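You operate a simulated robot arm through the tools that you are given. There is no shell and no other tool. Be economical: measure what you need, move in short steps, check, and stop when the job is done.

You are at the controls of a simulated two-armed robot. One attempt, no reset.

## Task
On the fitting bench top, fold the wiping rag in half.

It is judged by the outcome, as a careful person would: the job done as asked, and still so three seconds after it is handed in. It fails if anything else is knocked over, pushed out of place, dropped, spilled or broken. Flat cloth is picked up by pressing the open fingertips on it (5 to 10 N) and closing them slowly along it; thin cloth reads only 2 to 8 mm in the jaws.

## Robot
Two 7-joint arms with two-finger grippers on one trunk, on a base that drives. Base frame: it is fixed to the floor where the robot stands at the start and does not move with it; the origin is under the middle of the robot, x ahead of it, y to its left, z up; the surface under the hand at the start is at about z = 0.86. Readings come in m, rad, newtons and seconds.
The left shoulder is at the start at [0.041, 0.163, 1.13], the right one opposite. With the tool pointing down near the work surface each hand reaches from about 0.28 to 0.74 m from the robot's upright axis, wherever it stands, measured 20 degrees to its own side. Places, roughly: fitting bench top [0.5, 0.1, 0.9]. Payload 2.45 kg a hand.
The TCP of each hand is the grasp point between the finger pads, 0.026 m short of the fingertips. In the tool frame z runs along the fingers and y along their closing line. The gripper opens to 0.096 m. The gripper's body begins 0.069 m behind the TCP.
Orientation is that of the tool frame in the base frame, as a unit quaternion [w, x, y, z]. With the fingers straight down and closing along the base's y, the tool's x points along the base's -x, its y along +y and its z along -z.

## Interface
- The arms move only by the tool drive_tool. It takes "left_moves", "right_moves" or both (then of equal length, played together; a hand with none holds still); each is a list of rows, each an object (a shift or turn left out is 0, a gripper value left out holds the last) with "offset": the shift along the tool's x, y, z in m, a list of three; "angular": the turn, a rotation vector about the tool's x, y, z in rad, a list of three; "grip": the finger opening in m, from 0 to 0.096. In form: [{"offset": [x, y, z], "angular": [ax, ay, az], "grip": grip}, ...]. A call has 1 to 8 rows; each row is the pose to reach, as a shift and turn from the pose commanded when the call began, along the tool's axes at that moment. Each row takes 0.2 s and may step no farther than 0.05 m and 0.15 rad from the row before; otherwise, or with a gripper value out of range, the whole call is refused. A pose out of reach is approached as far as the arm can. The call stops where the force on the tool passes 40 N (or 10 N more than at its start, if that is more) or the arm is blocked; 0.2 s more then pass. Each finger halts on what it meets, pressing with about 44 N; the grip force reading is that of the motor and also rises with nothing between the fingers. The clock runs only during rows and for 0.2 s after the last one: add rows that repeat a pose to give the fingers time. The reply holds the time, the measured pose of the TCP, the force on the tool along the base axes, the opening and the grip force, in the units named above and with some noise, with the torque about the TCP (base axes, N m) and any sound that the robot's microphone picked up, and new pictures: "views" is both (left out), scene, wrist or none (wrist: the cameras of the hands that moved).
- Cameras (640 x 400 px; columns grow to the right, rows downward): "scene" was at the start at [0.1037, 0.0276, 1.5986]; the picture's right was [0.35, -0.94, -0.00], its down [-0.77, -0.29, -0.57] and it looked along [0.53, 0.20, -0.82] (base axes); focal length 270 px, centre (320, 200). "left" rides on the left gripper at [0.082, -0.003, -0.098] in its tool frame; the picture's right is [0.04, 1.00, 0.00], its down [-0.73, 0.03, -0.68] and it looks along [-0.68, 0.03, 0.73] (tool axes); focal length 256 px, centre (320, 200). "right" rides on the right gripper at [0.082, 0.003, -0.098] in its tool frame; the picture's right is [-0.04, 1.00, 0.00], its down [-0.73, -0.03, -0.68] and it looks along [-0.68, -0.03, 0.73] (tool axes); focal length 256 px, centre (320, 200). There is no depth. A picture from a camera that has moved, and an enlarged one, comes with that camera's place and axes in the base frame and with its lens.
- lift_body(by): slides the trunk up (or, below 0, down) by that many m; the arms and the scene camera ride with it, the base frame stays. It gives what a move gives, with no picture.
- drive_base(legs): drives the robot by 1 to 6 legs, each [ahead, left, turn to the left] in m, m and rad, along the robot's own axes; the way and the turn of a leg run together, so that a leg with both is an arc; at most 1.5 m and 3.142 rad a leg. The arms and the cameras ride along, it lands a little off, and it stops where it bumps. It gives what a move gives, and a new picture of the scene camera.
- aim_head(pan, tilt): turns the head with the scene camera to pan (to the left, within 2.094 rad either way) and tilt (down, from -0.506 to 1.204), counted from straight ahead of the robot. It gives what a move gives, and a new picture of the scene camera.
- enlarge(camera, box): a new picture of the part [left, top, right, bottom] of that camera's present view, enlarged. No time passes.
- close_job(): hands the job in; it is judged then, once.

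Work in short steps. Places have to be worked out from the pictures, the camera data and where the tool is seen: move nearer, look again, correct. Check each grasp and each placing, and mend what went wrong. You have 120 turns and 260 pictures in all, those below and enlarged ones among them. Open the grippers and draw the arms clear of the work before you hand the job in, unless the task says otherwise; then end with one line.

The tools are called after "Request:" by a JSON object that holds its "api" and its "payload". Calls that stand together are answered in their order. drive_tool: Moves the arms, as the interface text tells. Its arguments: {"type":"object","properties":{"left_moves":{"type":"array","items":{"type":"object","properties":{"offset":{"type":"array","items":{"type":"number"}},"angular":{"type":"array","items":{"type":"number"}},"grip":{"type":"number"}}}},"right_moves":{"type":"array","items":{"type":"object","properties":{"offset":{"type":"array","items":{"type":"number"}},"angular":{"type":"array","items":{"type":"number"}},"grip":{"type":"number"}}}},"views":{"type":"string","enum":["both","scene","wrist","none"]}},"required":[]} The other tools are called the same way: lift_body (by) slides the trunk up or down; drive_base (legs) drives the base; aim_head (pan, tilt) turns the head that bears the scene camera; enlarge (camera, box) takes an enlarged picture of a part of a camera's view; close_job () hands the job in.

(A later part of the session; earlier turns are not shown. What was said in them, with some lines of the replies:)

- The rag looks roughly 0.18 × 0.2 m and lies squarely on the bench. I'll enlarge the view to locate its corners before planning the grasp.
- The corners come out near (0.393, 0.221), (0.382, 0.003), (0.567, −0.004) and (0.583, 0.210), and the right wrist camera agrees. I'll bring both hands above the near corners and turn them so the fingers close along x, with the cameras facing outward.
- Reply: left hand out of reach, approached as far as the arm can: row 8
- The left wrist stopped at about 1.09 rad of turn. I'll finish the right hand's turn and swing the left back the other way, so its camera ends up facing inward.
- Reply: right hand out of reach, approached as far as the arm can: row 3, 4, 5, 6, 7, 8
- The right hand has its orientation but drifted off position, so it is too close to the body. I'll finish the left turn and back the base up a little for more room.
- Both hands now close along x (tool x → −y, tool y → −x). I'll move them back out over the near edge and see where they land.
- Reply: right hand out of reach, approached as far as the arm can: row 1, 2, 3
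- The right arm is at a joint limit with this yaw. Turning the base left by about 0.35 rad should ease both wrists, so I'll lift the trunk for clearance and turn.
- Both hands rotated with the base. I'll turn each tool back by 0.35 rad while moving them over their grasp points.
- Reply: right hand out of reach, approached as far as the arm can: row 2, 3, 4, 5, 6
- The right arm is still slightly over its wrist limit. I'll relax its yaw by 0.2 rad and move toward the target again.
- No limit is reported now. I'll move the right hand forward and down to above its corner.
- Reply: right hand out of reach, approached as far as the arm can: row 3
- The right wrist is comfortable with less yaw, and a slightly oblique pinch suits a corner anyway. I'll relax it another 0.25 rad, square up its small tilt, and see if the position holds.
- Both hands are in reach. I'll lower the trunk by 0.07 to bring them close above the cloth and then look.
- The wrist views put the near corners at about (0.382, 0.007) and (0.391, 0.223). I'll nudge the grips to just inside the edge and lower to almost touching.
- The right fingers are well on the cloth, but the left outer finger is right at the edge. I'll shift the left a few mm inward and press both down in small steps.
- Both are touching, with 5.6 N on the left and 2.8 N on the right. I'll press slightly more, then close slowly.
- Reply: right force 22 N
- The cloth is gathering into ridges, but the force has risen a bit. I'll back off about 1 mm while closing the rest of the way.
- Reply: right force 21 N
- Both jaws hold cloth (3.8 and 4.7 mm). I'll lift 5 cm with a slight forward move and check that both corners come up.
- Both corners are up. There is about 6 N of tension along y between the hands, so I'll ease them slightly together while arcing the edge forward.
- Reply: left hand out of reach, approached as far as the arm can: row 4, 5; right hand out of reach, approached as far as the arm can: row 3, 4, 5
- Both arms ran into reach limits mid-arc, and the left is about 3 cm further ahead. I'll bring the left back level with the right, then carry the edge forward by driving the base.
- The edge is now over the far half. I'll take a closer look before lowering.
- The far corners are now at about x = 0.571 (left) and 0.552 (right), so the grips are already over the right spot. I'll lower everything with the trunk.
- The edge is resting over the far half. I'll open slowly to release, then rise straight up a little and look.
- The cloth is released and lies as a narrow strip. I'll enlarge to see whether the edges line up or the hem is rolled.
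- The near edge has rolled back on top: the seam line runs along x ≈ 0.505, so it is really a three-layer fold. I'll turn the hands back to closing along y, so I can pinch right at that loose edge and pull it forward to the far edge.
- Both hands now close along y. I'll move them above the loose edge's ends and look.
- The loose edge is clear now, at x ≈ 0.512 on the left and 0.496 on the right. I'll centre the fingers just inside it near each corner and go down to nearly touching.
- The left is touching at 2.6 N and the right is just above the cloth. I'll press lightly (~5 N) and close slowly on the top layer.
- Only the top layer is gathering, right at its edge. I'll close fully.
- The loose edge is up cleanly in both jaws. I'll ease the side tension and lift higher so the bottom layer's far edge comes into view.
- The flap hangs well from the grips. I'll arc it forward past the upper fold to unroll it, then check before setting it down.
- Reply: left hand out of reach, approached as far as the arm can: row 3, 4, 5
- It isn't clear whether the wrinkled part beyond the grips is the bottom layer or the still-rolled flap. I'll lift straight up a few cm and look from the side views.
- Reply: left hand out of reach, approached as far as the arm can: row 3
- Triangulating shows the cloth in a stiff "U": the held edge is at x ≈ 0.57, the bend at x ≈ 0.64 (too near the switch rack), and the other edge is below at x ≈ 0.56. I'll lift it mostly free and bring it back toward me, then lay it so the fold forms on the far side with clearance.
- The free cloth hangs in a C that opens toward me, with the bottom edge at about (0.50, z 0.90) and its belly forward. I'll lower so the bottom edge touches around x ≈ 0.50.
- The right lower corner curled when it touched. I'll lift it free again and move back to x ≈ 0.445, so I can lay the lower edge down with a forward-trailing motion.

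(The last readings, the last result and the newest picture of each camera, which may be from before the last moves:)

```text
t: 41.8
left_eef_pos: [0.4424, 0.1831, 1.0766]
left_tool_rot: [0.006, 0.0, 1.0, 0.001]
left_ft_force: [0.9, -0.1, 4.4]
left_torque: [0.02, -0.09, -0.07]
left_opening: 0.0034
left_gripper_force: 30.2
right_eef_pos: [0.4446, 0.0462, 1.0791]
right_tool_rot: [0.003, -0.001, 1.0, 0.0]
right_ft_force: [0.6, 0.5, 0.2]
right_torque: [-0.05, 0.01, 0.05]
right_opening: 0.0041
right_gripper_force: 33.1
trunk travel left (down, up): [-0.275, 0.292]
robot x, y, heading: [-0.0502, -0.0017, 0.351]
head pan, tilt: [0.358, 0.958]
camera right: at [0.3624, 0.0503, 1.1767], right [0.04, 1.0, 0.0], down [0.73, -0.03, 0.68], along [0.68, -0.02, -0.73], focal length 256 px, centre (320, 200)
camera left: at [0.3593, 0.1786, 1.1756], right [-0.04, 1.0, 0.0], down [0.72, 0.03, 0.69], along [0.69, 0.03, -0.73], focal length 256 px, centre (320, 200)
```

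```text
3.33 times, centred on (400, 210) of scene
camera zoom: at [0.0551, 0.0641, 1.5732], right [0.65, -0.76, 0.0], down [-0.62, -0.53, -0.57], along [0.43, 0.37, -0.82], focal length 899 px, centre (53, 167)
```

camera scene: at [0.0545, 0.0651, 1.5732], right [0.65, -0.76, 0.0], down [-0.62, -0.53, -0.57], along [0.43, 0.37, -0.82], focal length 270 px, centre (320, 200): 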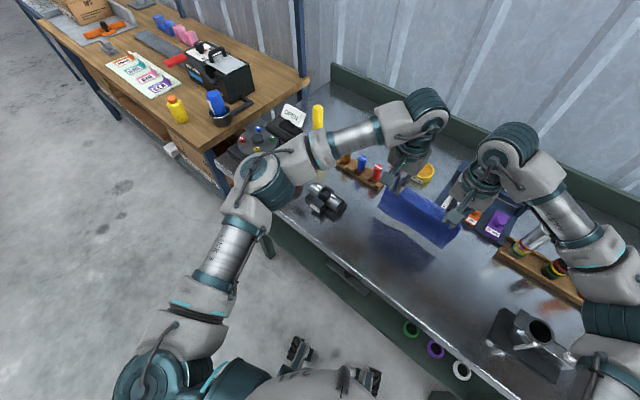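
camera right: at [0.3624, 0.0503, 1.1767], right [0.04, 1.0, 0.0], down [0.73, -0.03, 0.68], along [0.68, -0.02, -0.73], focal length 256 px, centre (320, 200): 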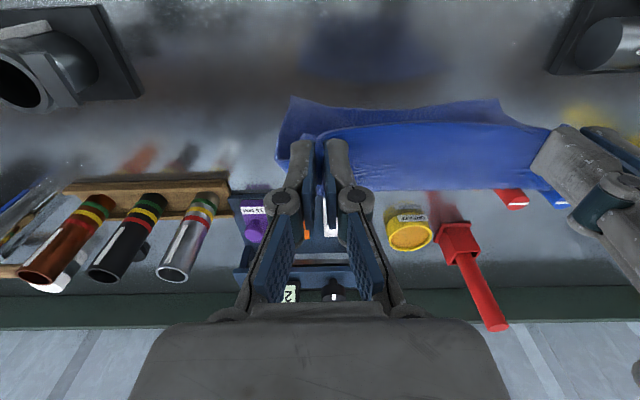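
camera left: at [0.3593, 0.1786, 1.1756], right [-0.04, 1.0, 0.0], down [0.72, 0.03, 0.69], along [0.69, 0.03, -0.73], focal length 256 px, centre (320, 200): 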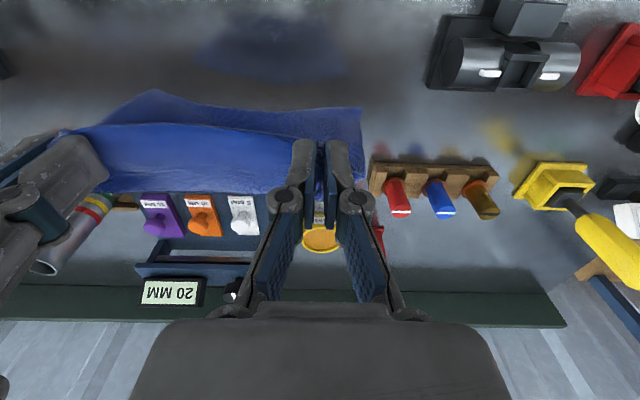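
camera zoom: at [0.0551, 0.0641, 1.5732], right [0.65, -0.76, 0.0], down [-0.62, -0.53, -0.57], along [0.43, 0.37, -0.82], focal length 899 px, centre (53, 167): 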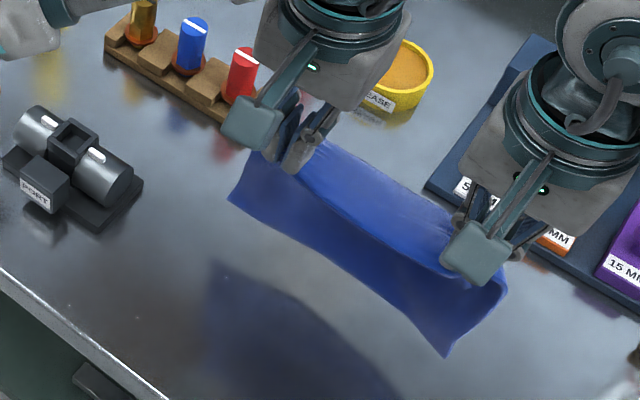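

The cloth hangs free and fairly straight. I'll lower it and go forward together so the lower edge lands around x ≈ 0.455 and trails.

Request:
{"api": "drive_tool", "payload": {"left_moves": [{"offset": [0, 0, 0.02]}, {"offset": [-0.003, 0, 0.035]}, {"offset": [-0.012, 0, 0.047]}, {"offset": [-0.024, 0, 0.058]}, {"offset": [-0.038, 0, 0.069]}, {"offset": [-0.052, 0, 0.08]}, {"offset": [-0.066, 0, 0.09]}, {"offset": [-0.08, 0, 0.1]}], "right_moves": [{"offset": [0, 0, 0.02]}, {"offset": [-0.003, 0, 0.035]}, {"offset": [-0.012, 0, 0.047]}, {"offset": [-0.024, 0, 0.058]}, {"offset": [-0.038, 0, 0.069]}, {"offset": [-0.052, 0, 0.08]}, {"offset": [-0.066, 0, 0.09]}, {"offset": [-0.08, 0, 0.1]}], "views": "wrist"}}

Request:
{"api": "enlarge", "payload": {"camera": "scene", "box": [320, 150, 480, 270]}}

```text
t: 43.6
left_eef_pos: [0.5246, 0.1815, 0.9774]
left_tool_rot: [0.006, 0.0, 1.0, 0.002]
left_ft_force: [0.2, -0.8, -0.4]
left_torque: [0.03, 0.02, -0.01]
left_opening: 0.0049
left_gripper_force: 33.0
right_eef_pos: [0.528, 0.0465, 0.9771]
right_tool_rot: [0.002, -0.001, 1.0, -0.001]
right_ft_force: [0.4, 0.4, 0.7]
right_torque: [0.11, 0.02, 0.07]
right_opening: 0.003
right_gripper_force: 30.0
trunk travel left (down, up): [-0.275, 0.292]
robot x, y, heading: [-0.0489, 0.0013, 0.349]
head pan, tilt: [0.358, 0.958]
camera right: at [0.4465, 0.0516, 1.0741], right [0.04, 1.0, 0.0], down [0.73, -0.03, 0.68], along [0.68, -0.02, -0.73], focal length 256 px, centre (320, 200)
camera left: at [0.4418, 0.1789, 1.0759], right [-0.04, 1.0, 0.0], down [0.73, 0.03, 0.69], along [0.69, 0.03, -0.73], focal length 256 px, centre (320, 200)
```

right: 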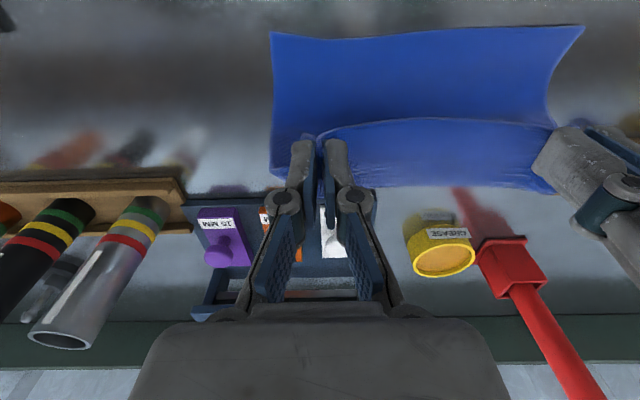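
left: 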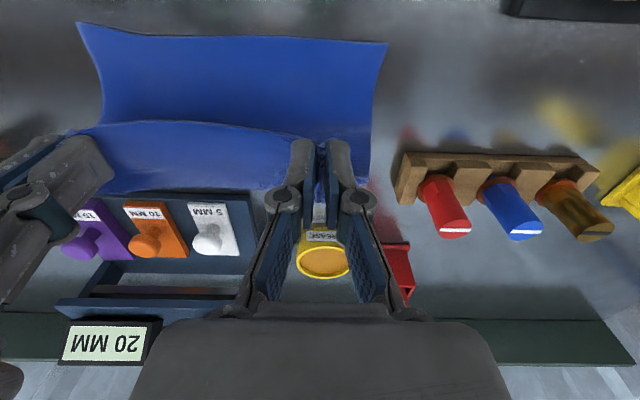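

```text
3.33 times, centred on (400, 210) of scene
camera zoom: at [0.0572, 0.0636, 1.5731], right [0.65, -0.76, 0.0], down [-0.62, -0.53, -0.57], along [0.43, 0.37, -0.82], focal length 899 px, centre (53, 167)
```

zoom: 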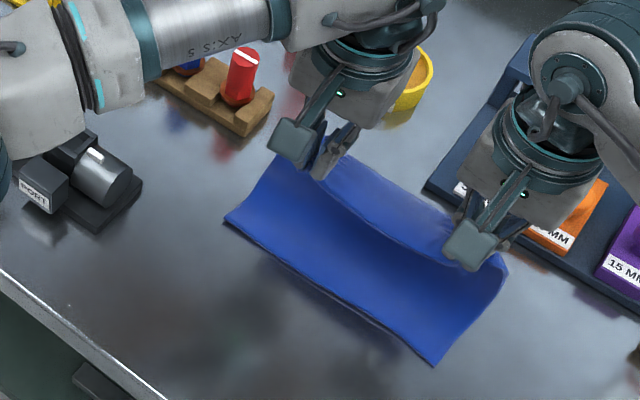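

The lower edge is down straight at x ≈ 0.483, with the sheet curving forward. Now I'll bring the held edge down and back onto it.

Request:
{"api": "drive_tool", "payload": {"left_moves": [{"offset": [0, 0, 0.016]}, {"offset": [0.003, 0, 0.031]}, {"offset": [0.01, 0, 0.046]}, {"offset": [0.018, 0, 0.058]}, {"offset": [0.026, 0, 0.067]}], "right_moves": [{"offset": [0, 0, 0.016]}, {"offset": [0.005, 0, 0.031]}, {"offset": [0.013, 0, 0.046]}, {"offset": [0.022, 0, 0.058]}, {"offset": [0.03, 0, 0.067]}], "views": "wrist"}}

Request:
{"api": "enlarge", "payload": {"camera": "scene", "box": [320, 150, 480, 270]}}

```text
t: 44.8
left_eef_pos: [0.4989, 0.183, 0.9107]
left_tool_rot: [0.006, 0.0, 1.0, 0.001]
left_ft_force: [-0.2, 0.4, -0.1]
left_torque: [-0.04, -0.01, -0.01]
left_opening: 0.0048
left_gripper_force: 34.7
right_eef_pos: [0.4957, 0.046, 0.9113]
right_tool_rot: [0.002, -0.002, 1.0, 0.0]
right_ft_force: [-0.9, 0.1, 0.0]
right_torque: [0.04, -0.01, 0.01]
right_opening: 0.0048
right_gripper_force: 36.9
trunk travel left (down, up): [-0.275, 0.292]
robot x, y, heading: [-0.0481, 0.0006, 0.352]
head pan, tilt: [0.358, 0.958]
camera right: at [0.4148, 0.0509, 1.0089], right [0.04, 1.0, 0.0], down [0.73, -0.03, 0.68], along [0.68, -0.02, -0.73], focal length 256 px, centre (320, 200)
camera left: at [0.4149, 0.18, 1.0093], right [-0.04, 1.0, 0.0], down [0.72, 0.03, 0.69], along [0.69, 0.03, -0.73], focal length 256 px, centre (320, 200)
```

right: 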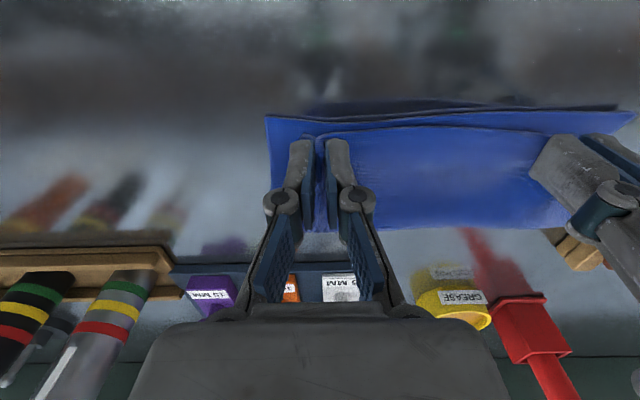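
left: 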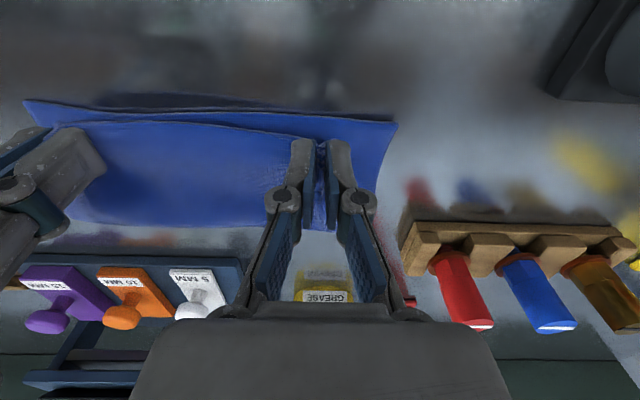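

```text
3.33 times, centred on (400, 210) of scene
camera zoom: at [0.0554, 0.0642, 1.5732], right [0.65, -0.76, 0.0], down [-0.62, -0.53, -0.57], along [0.43, 0.37, -0.82], focal length 899 px, centre (53, 167)
```

zoom: 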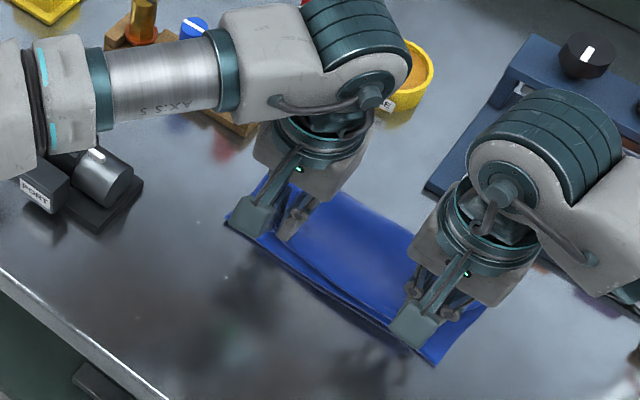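

The held edge now sits directly above the lower edge, both at x ≈ 0.482. I'll lower the last centimetre, open slowly, and rise straight up.

Request:
{"api": "drive_tool", "payload": {"left_moves": [{"offset": [0, 0, 0.007]}, {"offset": [0, 0, 0.014]}, {"offset": [0, 0, 0.014]}], "right_moves": [{"offset": [0, 0, 0.007]}, {"offset": [0, 0, 0.014]}, {"offset": [0, 0, 0.014]}], "views": "none"}}

Request:
{"api": "drive_tool", "payload": {"left_moves": [{"grip": 0.008}, {"grip": 0.014}, {"grip": 0.02}, {"grip": 0.026}, {"offset": [0, 0, -0.01], "grip": 0.028}, {"offset": [0, 0, -0.03], "grip": 0.028}, {"offset": [0, 0, -0.06], "grip": 0.028}, {"offset": [0, 0, -0.09], "grip": 0.028}], "right_moves": [{"grip": 0.008}, {"grip": 0.014}, {"grip": 0.02}, {"grip": 0.026}, {"offset": [0, 0, -0.01], "grip": 0.028}, {"offset": [0, 0, -0.03], "grip": 0.028}, {"offset": [0, 0, -0.06], "grip": 0.028}, {"offset": [0, 0, -0.09], "grip": 0.028}]}}

Request:
{"api": "enlarge", "payload": {"camera": "scene", "box": [320, 150, 480, 270]}}

```text
t: 45.6
left_eef_pos: [0.4976, 0.182, 0.8961]
left_tool_rot: [0.007, 0.0, 1.0, 0.001]
left_ft_force: [0.1, -0.2, 0.9]
left_torque: [-0.03, 0.0, 0.01]
left_opening: 0.0038
left_gripper_force: 30.8
right_eef_pos: [0.4962, 0.0478, 0.8981]
right_tool_rot: [0.002, -0.001, 1.0, 0.0]
right_ft_force: [0.6, -0.4, -0.2]
right_torque: [0.02, -0.05, 0.01]
right_opening: 0.0039
right_gripper_force: 31.2
trunk travel left (down, up): [-0.275, 0.292]
robot x, y, heading: [-0.0504, 0.004, 0.356]
head pan, tilt: [0.358, 0.958]
```

```text
t: 47.4
left_eef_pos: [0.4955, 0.1832, 0.9863]
left_tool_rot: [0.007, 0.0, 1.0, 0.001]
left_ft_force: [-0.4, 0.3, -0.8]
left_torque: [-0.03, -0.02, 0.02]
left_opening: 0.028
left_gripper_force: 0.2
right_eef_pos: [0.4939, 0.0472, 0.9881]
right_tool_rot: [0.002, -0.003, 1.0, 0.0]
right_ft_force: [-0.5, -0.6, -0.6]
right_torque: [0.0, -0.02, 0.0]
right_opening: 0.0281
right_gripper_force: 0.1
trunk travel left (down, up): [-0.275, 0.292]
robot x, y, heading: [-0.0488, 0.0013, 0.352]
head pan, tilt: [0.358, 0.958]
camera scene: at [0.0542, 0.0638, 1.5734], right [0.65, -0.76, 0.0], down [-0.62, -0.53, -0.57], along [0.43, 0.37, -0.82], focal length 270 px, centre (320, 200)
camera right: at [0.4115, 0.051, 1.0862], right [0.04, 1.0, 0.0], down [0.73, -0.03, 0.68], along [0.68, -0.02, -0.73], focal length 256 px, centre (320, 200)
camera left: at [0.4125, 0.1806, 1.0852], right [-0.04, 1.0, 0.0], down [0.72, 0.03, 0.69], along [0.69, 0.03, -0.72], focal length 256 px, centre (320, 200)
```

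scene: 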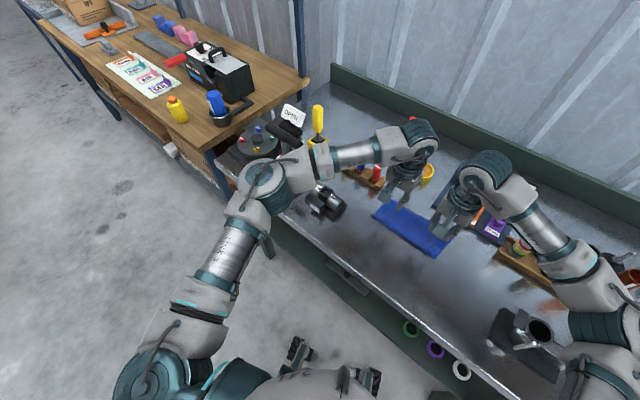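
right: 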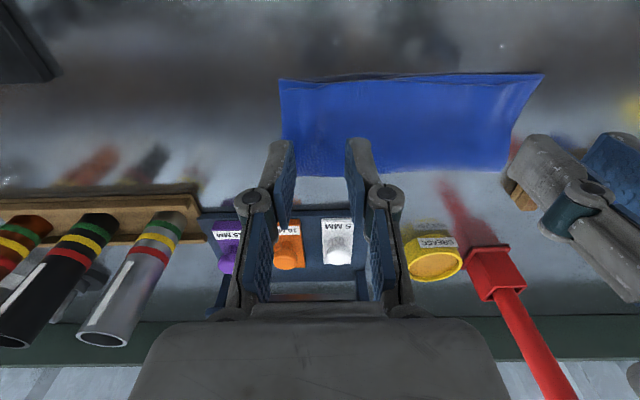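
left: 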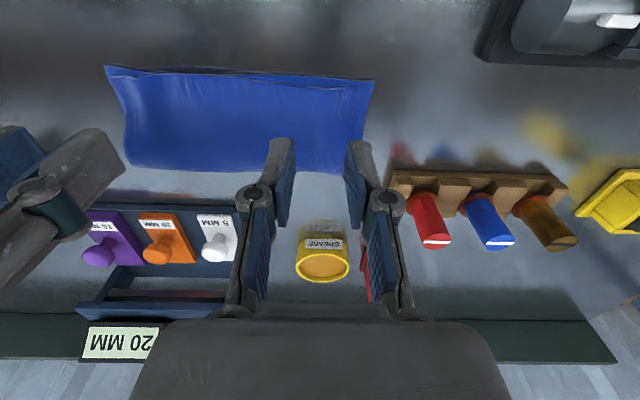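

```text
3.33 times, centred on (400, 210) of scene
camera zoom: at [0.0542, 0.0638, 1.5734], right [0.65, -0.76, 0.0], down [-0.62, -0.53, -0.57], along [0.43, 0.37, -0.82], focal length 899 px, centre (53, 167)
```

zoom: 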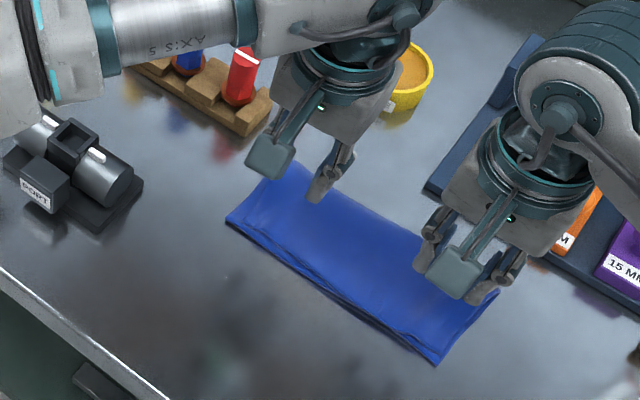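

That looks like a clean half fold with the edges together. I'll raise both hands well clear and inspect closely.

Request:
{"api": "drive_tool", "payload": {"left_moves": [{"offset": [0, 0.02, -0.04]}, {"offset": [0, 0.05, -0.08]}, {"offset": [0.02, 0.08, -0.11]}], "right_moves": [{"offset": [0, -0.02, -0.04]}, {"offset": [0, -0.05, -0.08]}, {"offset": [0.02, -0.08, -0.11]}], "views": "wrist"}}

Request:
{"api": "enlarge", "payload": {"camera": "scene", "box": [350, 180, 470, 270]}}

Request:
{"api": "enlarge", "payload": {"camera": "left", "box": [20, 20, 340, 220]}}

Request:
{"api": "enlarge", "payload": {"camera": "right", "box": [300, 20, 620, 220]}}

```text
t: 48.2
left_eef_pos: [0.4749, 0.2641, 1.0995]
left_tool_rot: [0.007, 0.0, 1.0, 0.001]
left_ft_force: [0.3, -0.1, 1.1]
left_torque: [-0.03, -0.02, 0.01]
left_opening: 0.0281
left_gripper_force: 0.1
right_eef_pos: [0.4759, -0.0299, 1.1007]
right_tool_rot: [0.003, -0.002, 1.0, 0.0]
right_ft_force: [0.0, 0.6, 0.8]
right_torque: [0.04, 0.0, -0.04]
right_opening: 0.0282
right_gripper_force: 0.1
trunk travel left (down, up): [-0.275, 0.292]
robot x, y, heading: [-0.0467, -0.0002, 0.357]
head pan, tilt: [0.358, 0.958]
camera right: at [0.393, -0.0262, 1.1989], right [0.04, 1.0, 0.0], down [0.73, -0.03, 0.68], along [0.68, -0.02, -0.73], focal length 256 px, centre (320, 200)
camera left: at [0.3919, 0.2606, 1.1974], right [-0.04, 1.0, 0.0], down [0.72, 0.03, 0.69], along [0.69, 0.03, -0.72], focal length 256 px, centre (320, 200)
```

right: 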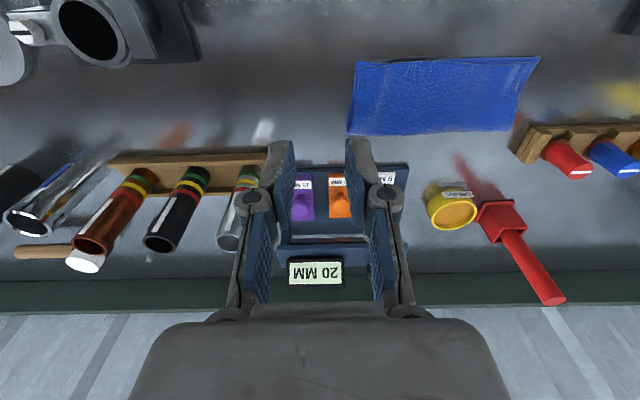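
left: 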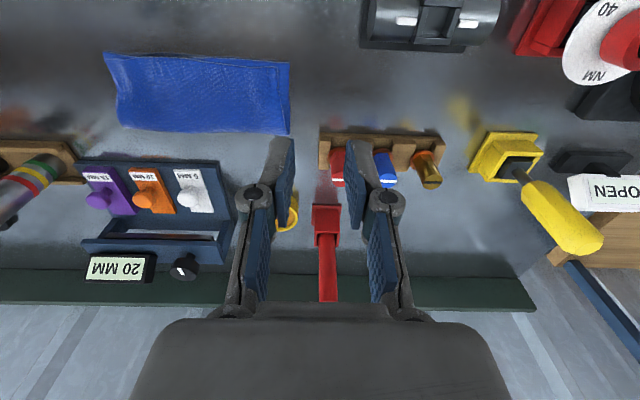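

```text
4.44 times, centred on (410, 225) of scene
camera zoom: at [0.0516, 0.0636, 1.5736], right [0.65, -0.76, 0.0], down [-0.62, -0.53, -0.57], along [0.43, 0.37, -0.82], focal length 1199 px, centre (-80, 89)
```

zoom: 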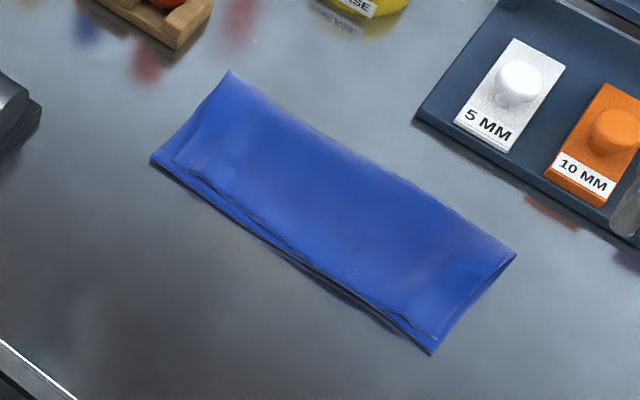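

```text
2.00 times, centred on (180, 120) of left
camera zoom: at [0.3919, 0.2606, 1.1974], right [-0.04, 1.0, 0.0], down [0.72, 0.03, 0.69], along [0.69, 0.03, -0.72], focal length 512 px, centre (600, 360)
```

zoom: 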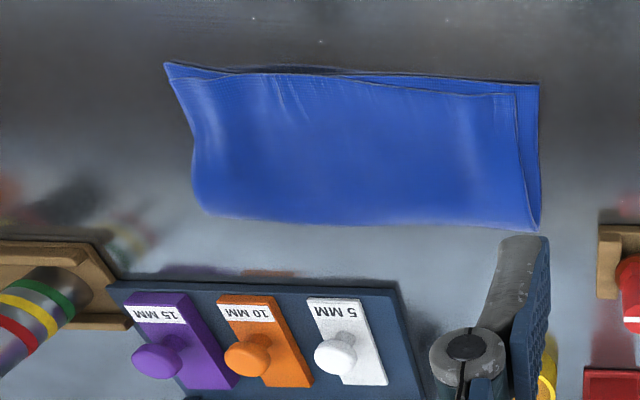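

```text
2.00 times, centred on (460, 120) of right
camera zoom: at [0.393, -0.0262, 1.1989], right [0.04, 1.0, 0.0], down [0.73, -0.03, 0.68], along [0.68, -0.02, -0.73], focal length 512 px, centre (40, 360)
```

zoom: 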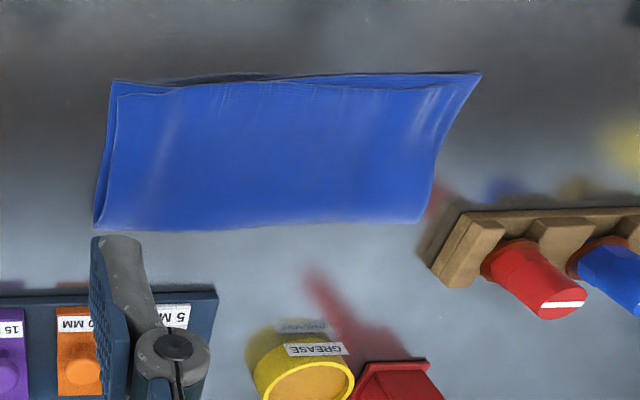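

The rag is folded neatly in half: edges aligned within about 1 cm, the crease clear of the rack, and everything else in place. I'll open the grippers fully and draw the arms back before handing in.

Request:
{"api": "drive_tool", "payload": {"left_moves": [{"offset": [0.02, 0.02, -0.02], "grip": 0.06}, {"offset": [0.04, 0.03, -0.03], "grip": 0.09}, {"offset": [0.04, 0.03, -0.03], "grip": 0.09}], "right_moves": [{"offset": [0.02, -0.02, -0.02], "grip": 0.06}, {"offset": [0.04, -0.03, -0.03], "grip": 0.09}, {"offset": [0.04, -0.03, -0.03], "grip": 0.09}], "views": "scene"}}

```text
t: 49.0
left_eef_pos: [0.4378, 0.2953, 1.1248]
left_tool_rot: [0.005, 0.001, 1.0, 0.001]
left_ft_force: [0.0, -0.3, -0.3]
left_torque: [0.02, 0.04, -0.02]
left_opening: 0.09
left_gripper_force: 0.0
right_eef_pos: [0.4372, -0.0591, 1.1276]
right_tool_rot: [0.001, -0.002, 1.0, -0.002]
right_ft_force: [0.5, -0.6, -0.5]
right_torque: [0.01, 0.0, 0.0]
right_opening: 0.0901
right_gripper_force: 0.1
trunk travel left (down, up): [-0.275, 0.292]
robot x, y, heading: [-0.0485, 0.0008, 0.354]
head pan, tilt: [0.358, 0.958]
camera scene: at [0.0565, 0.0658, 1.5729], right [0.65, -0.76, 0.0], down [-0.62, -0.54, -0.57], along [0.43, 0.37, -0.82], focal length 270 px, centre (320, 200)
```

scene: 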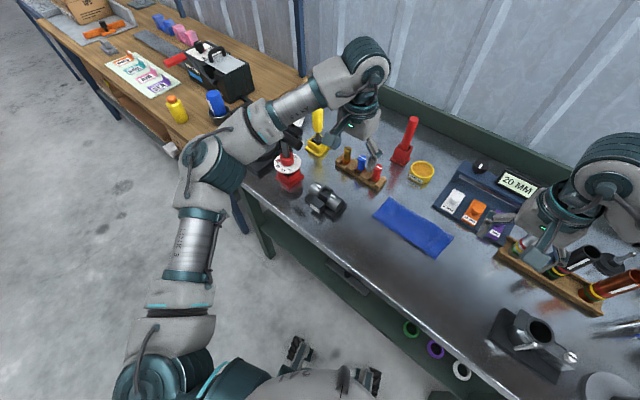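

The rag lies flat and folded in half, the arms are clear with the grippers open, and nothing else has been moved. I'm handing the job in.

Request:
{"api": "close_job", "payload": {}}

```text
The job is handed in.
```

The wiping rag is folded in half on the fitting bench, its edges lined up to within about 1 cm, and nothing else on the bench was disturbed.
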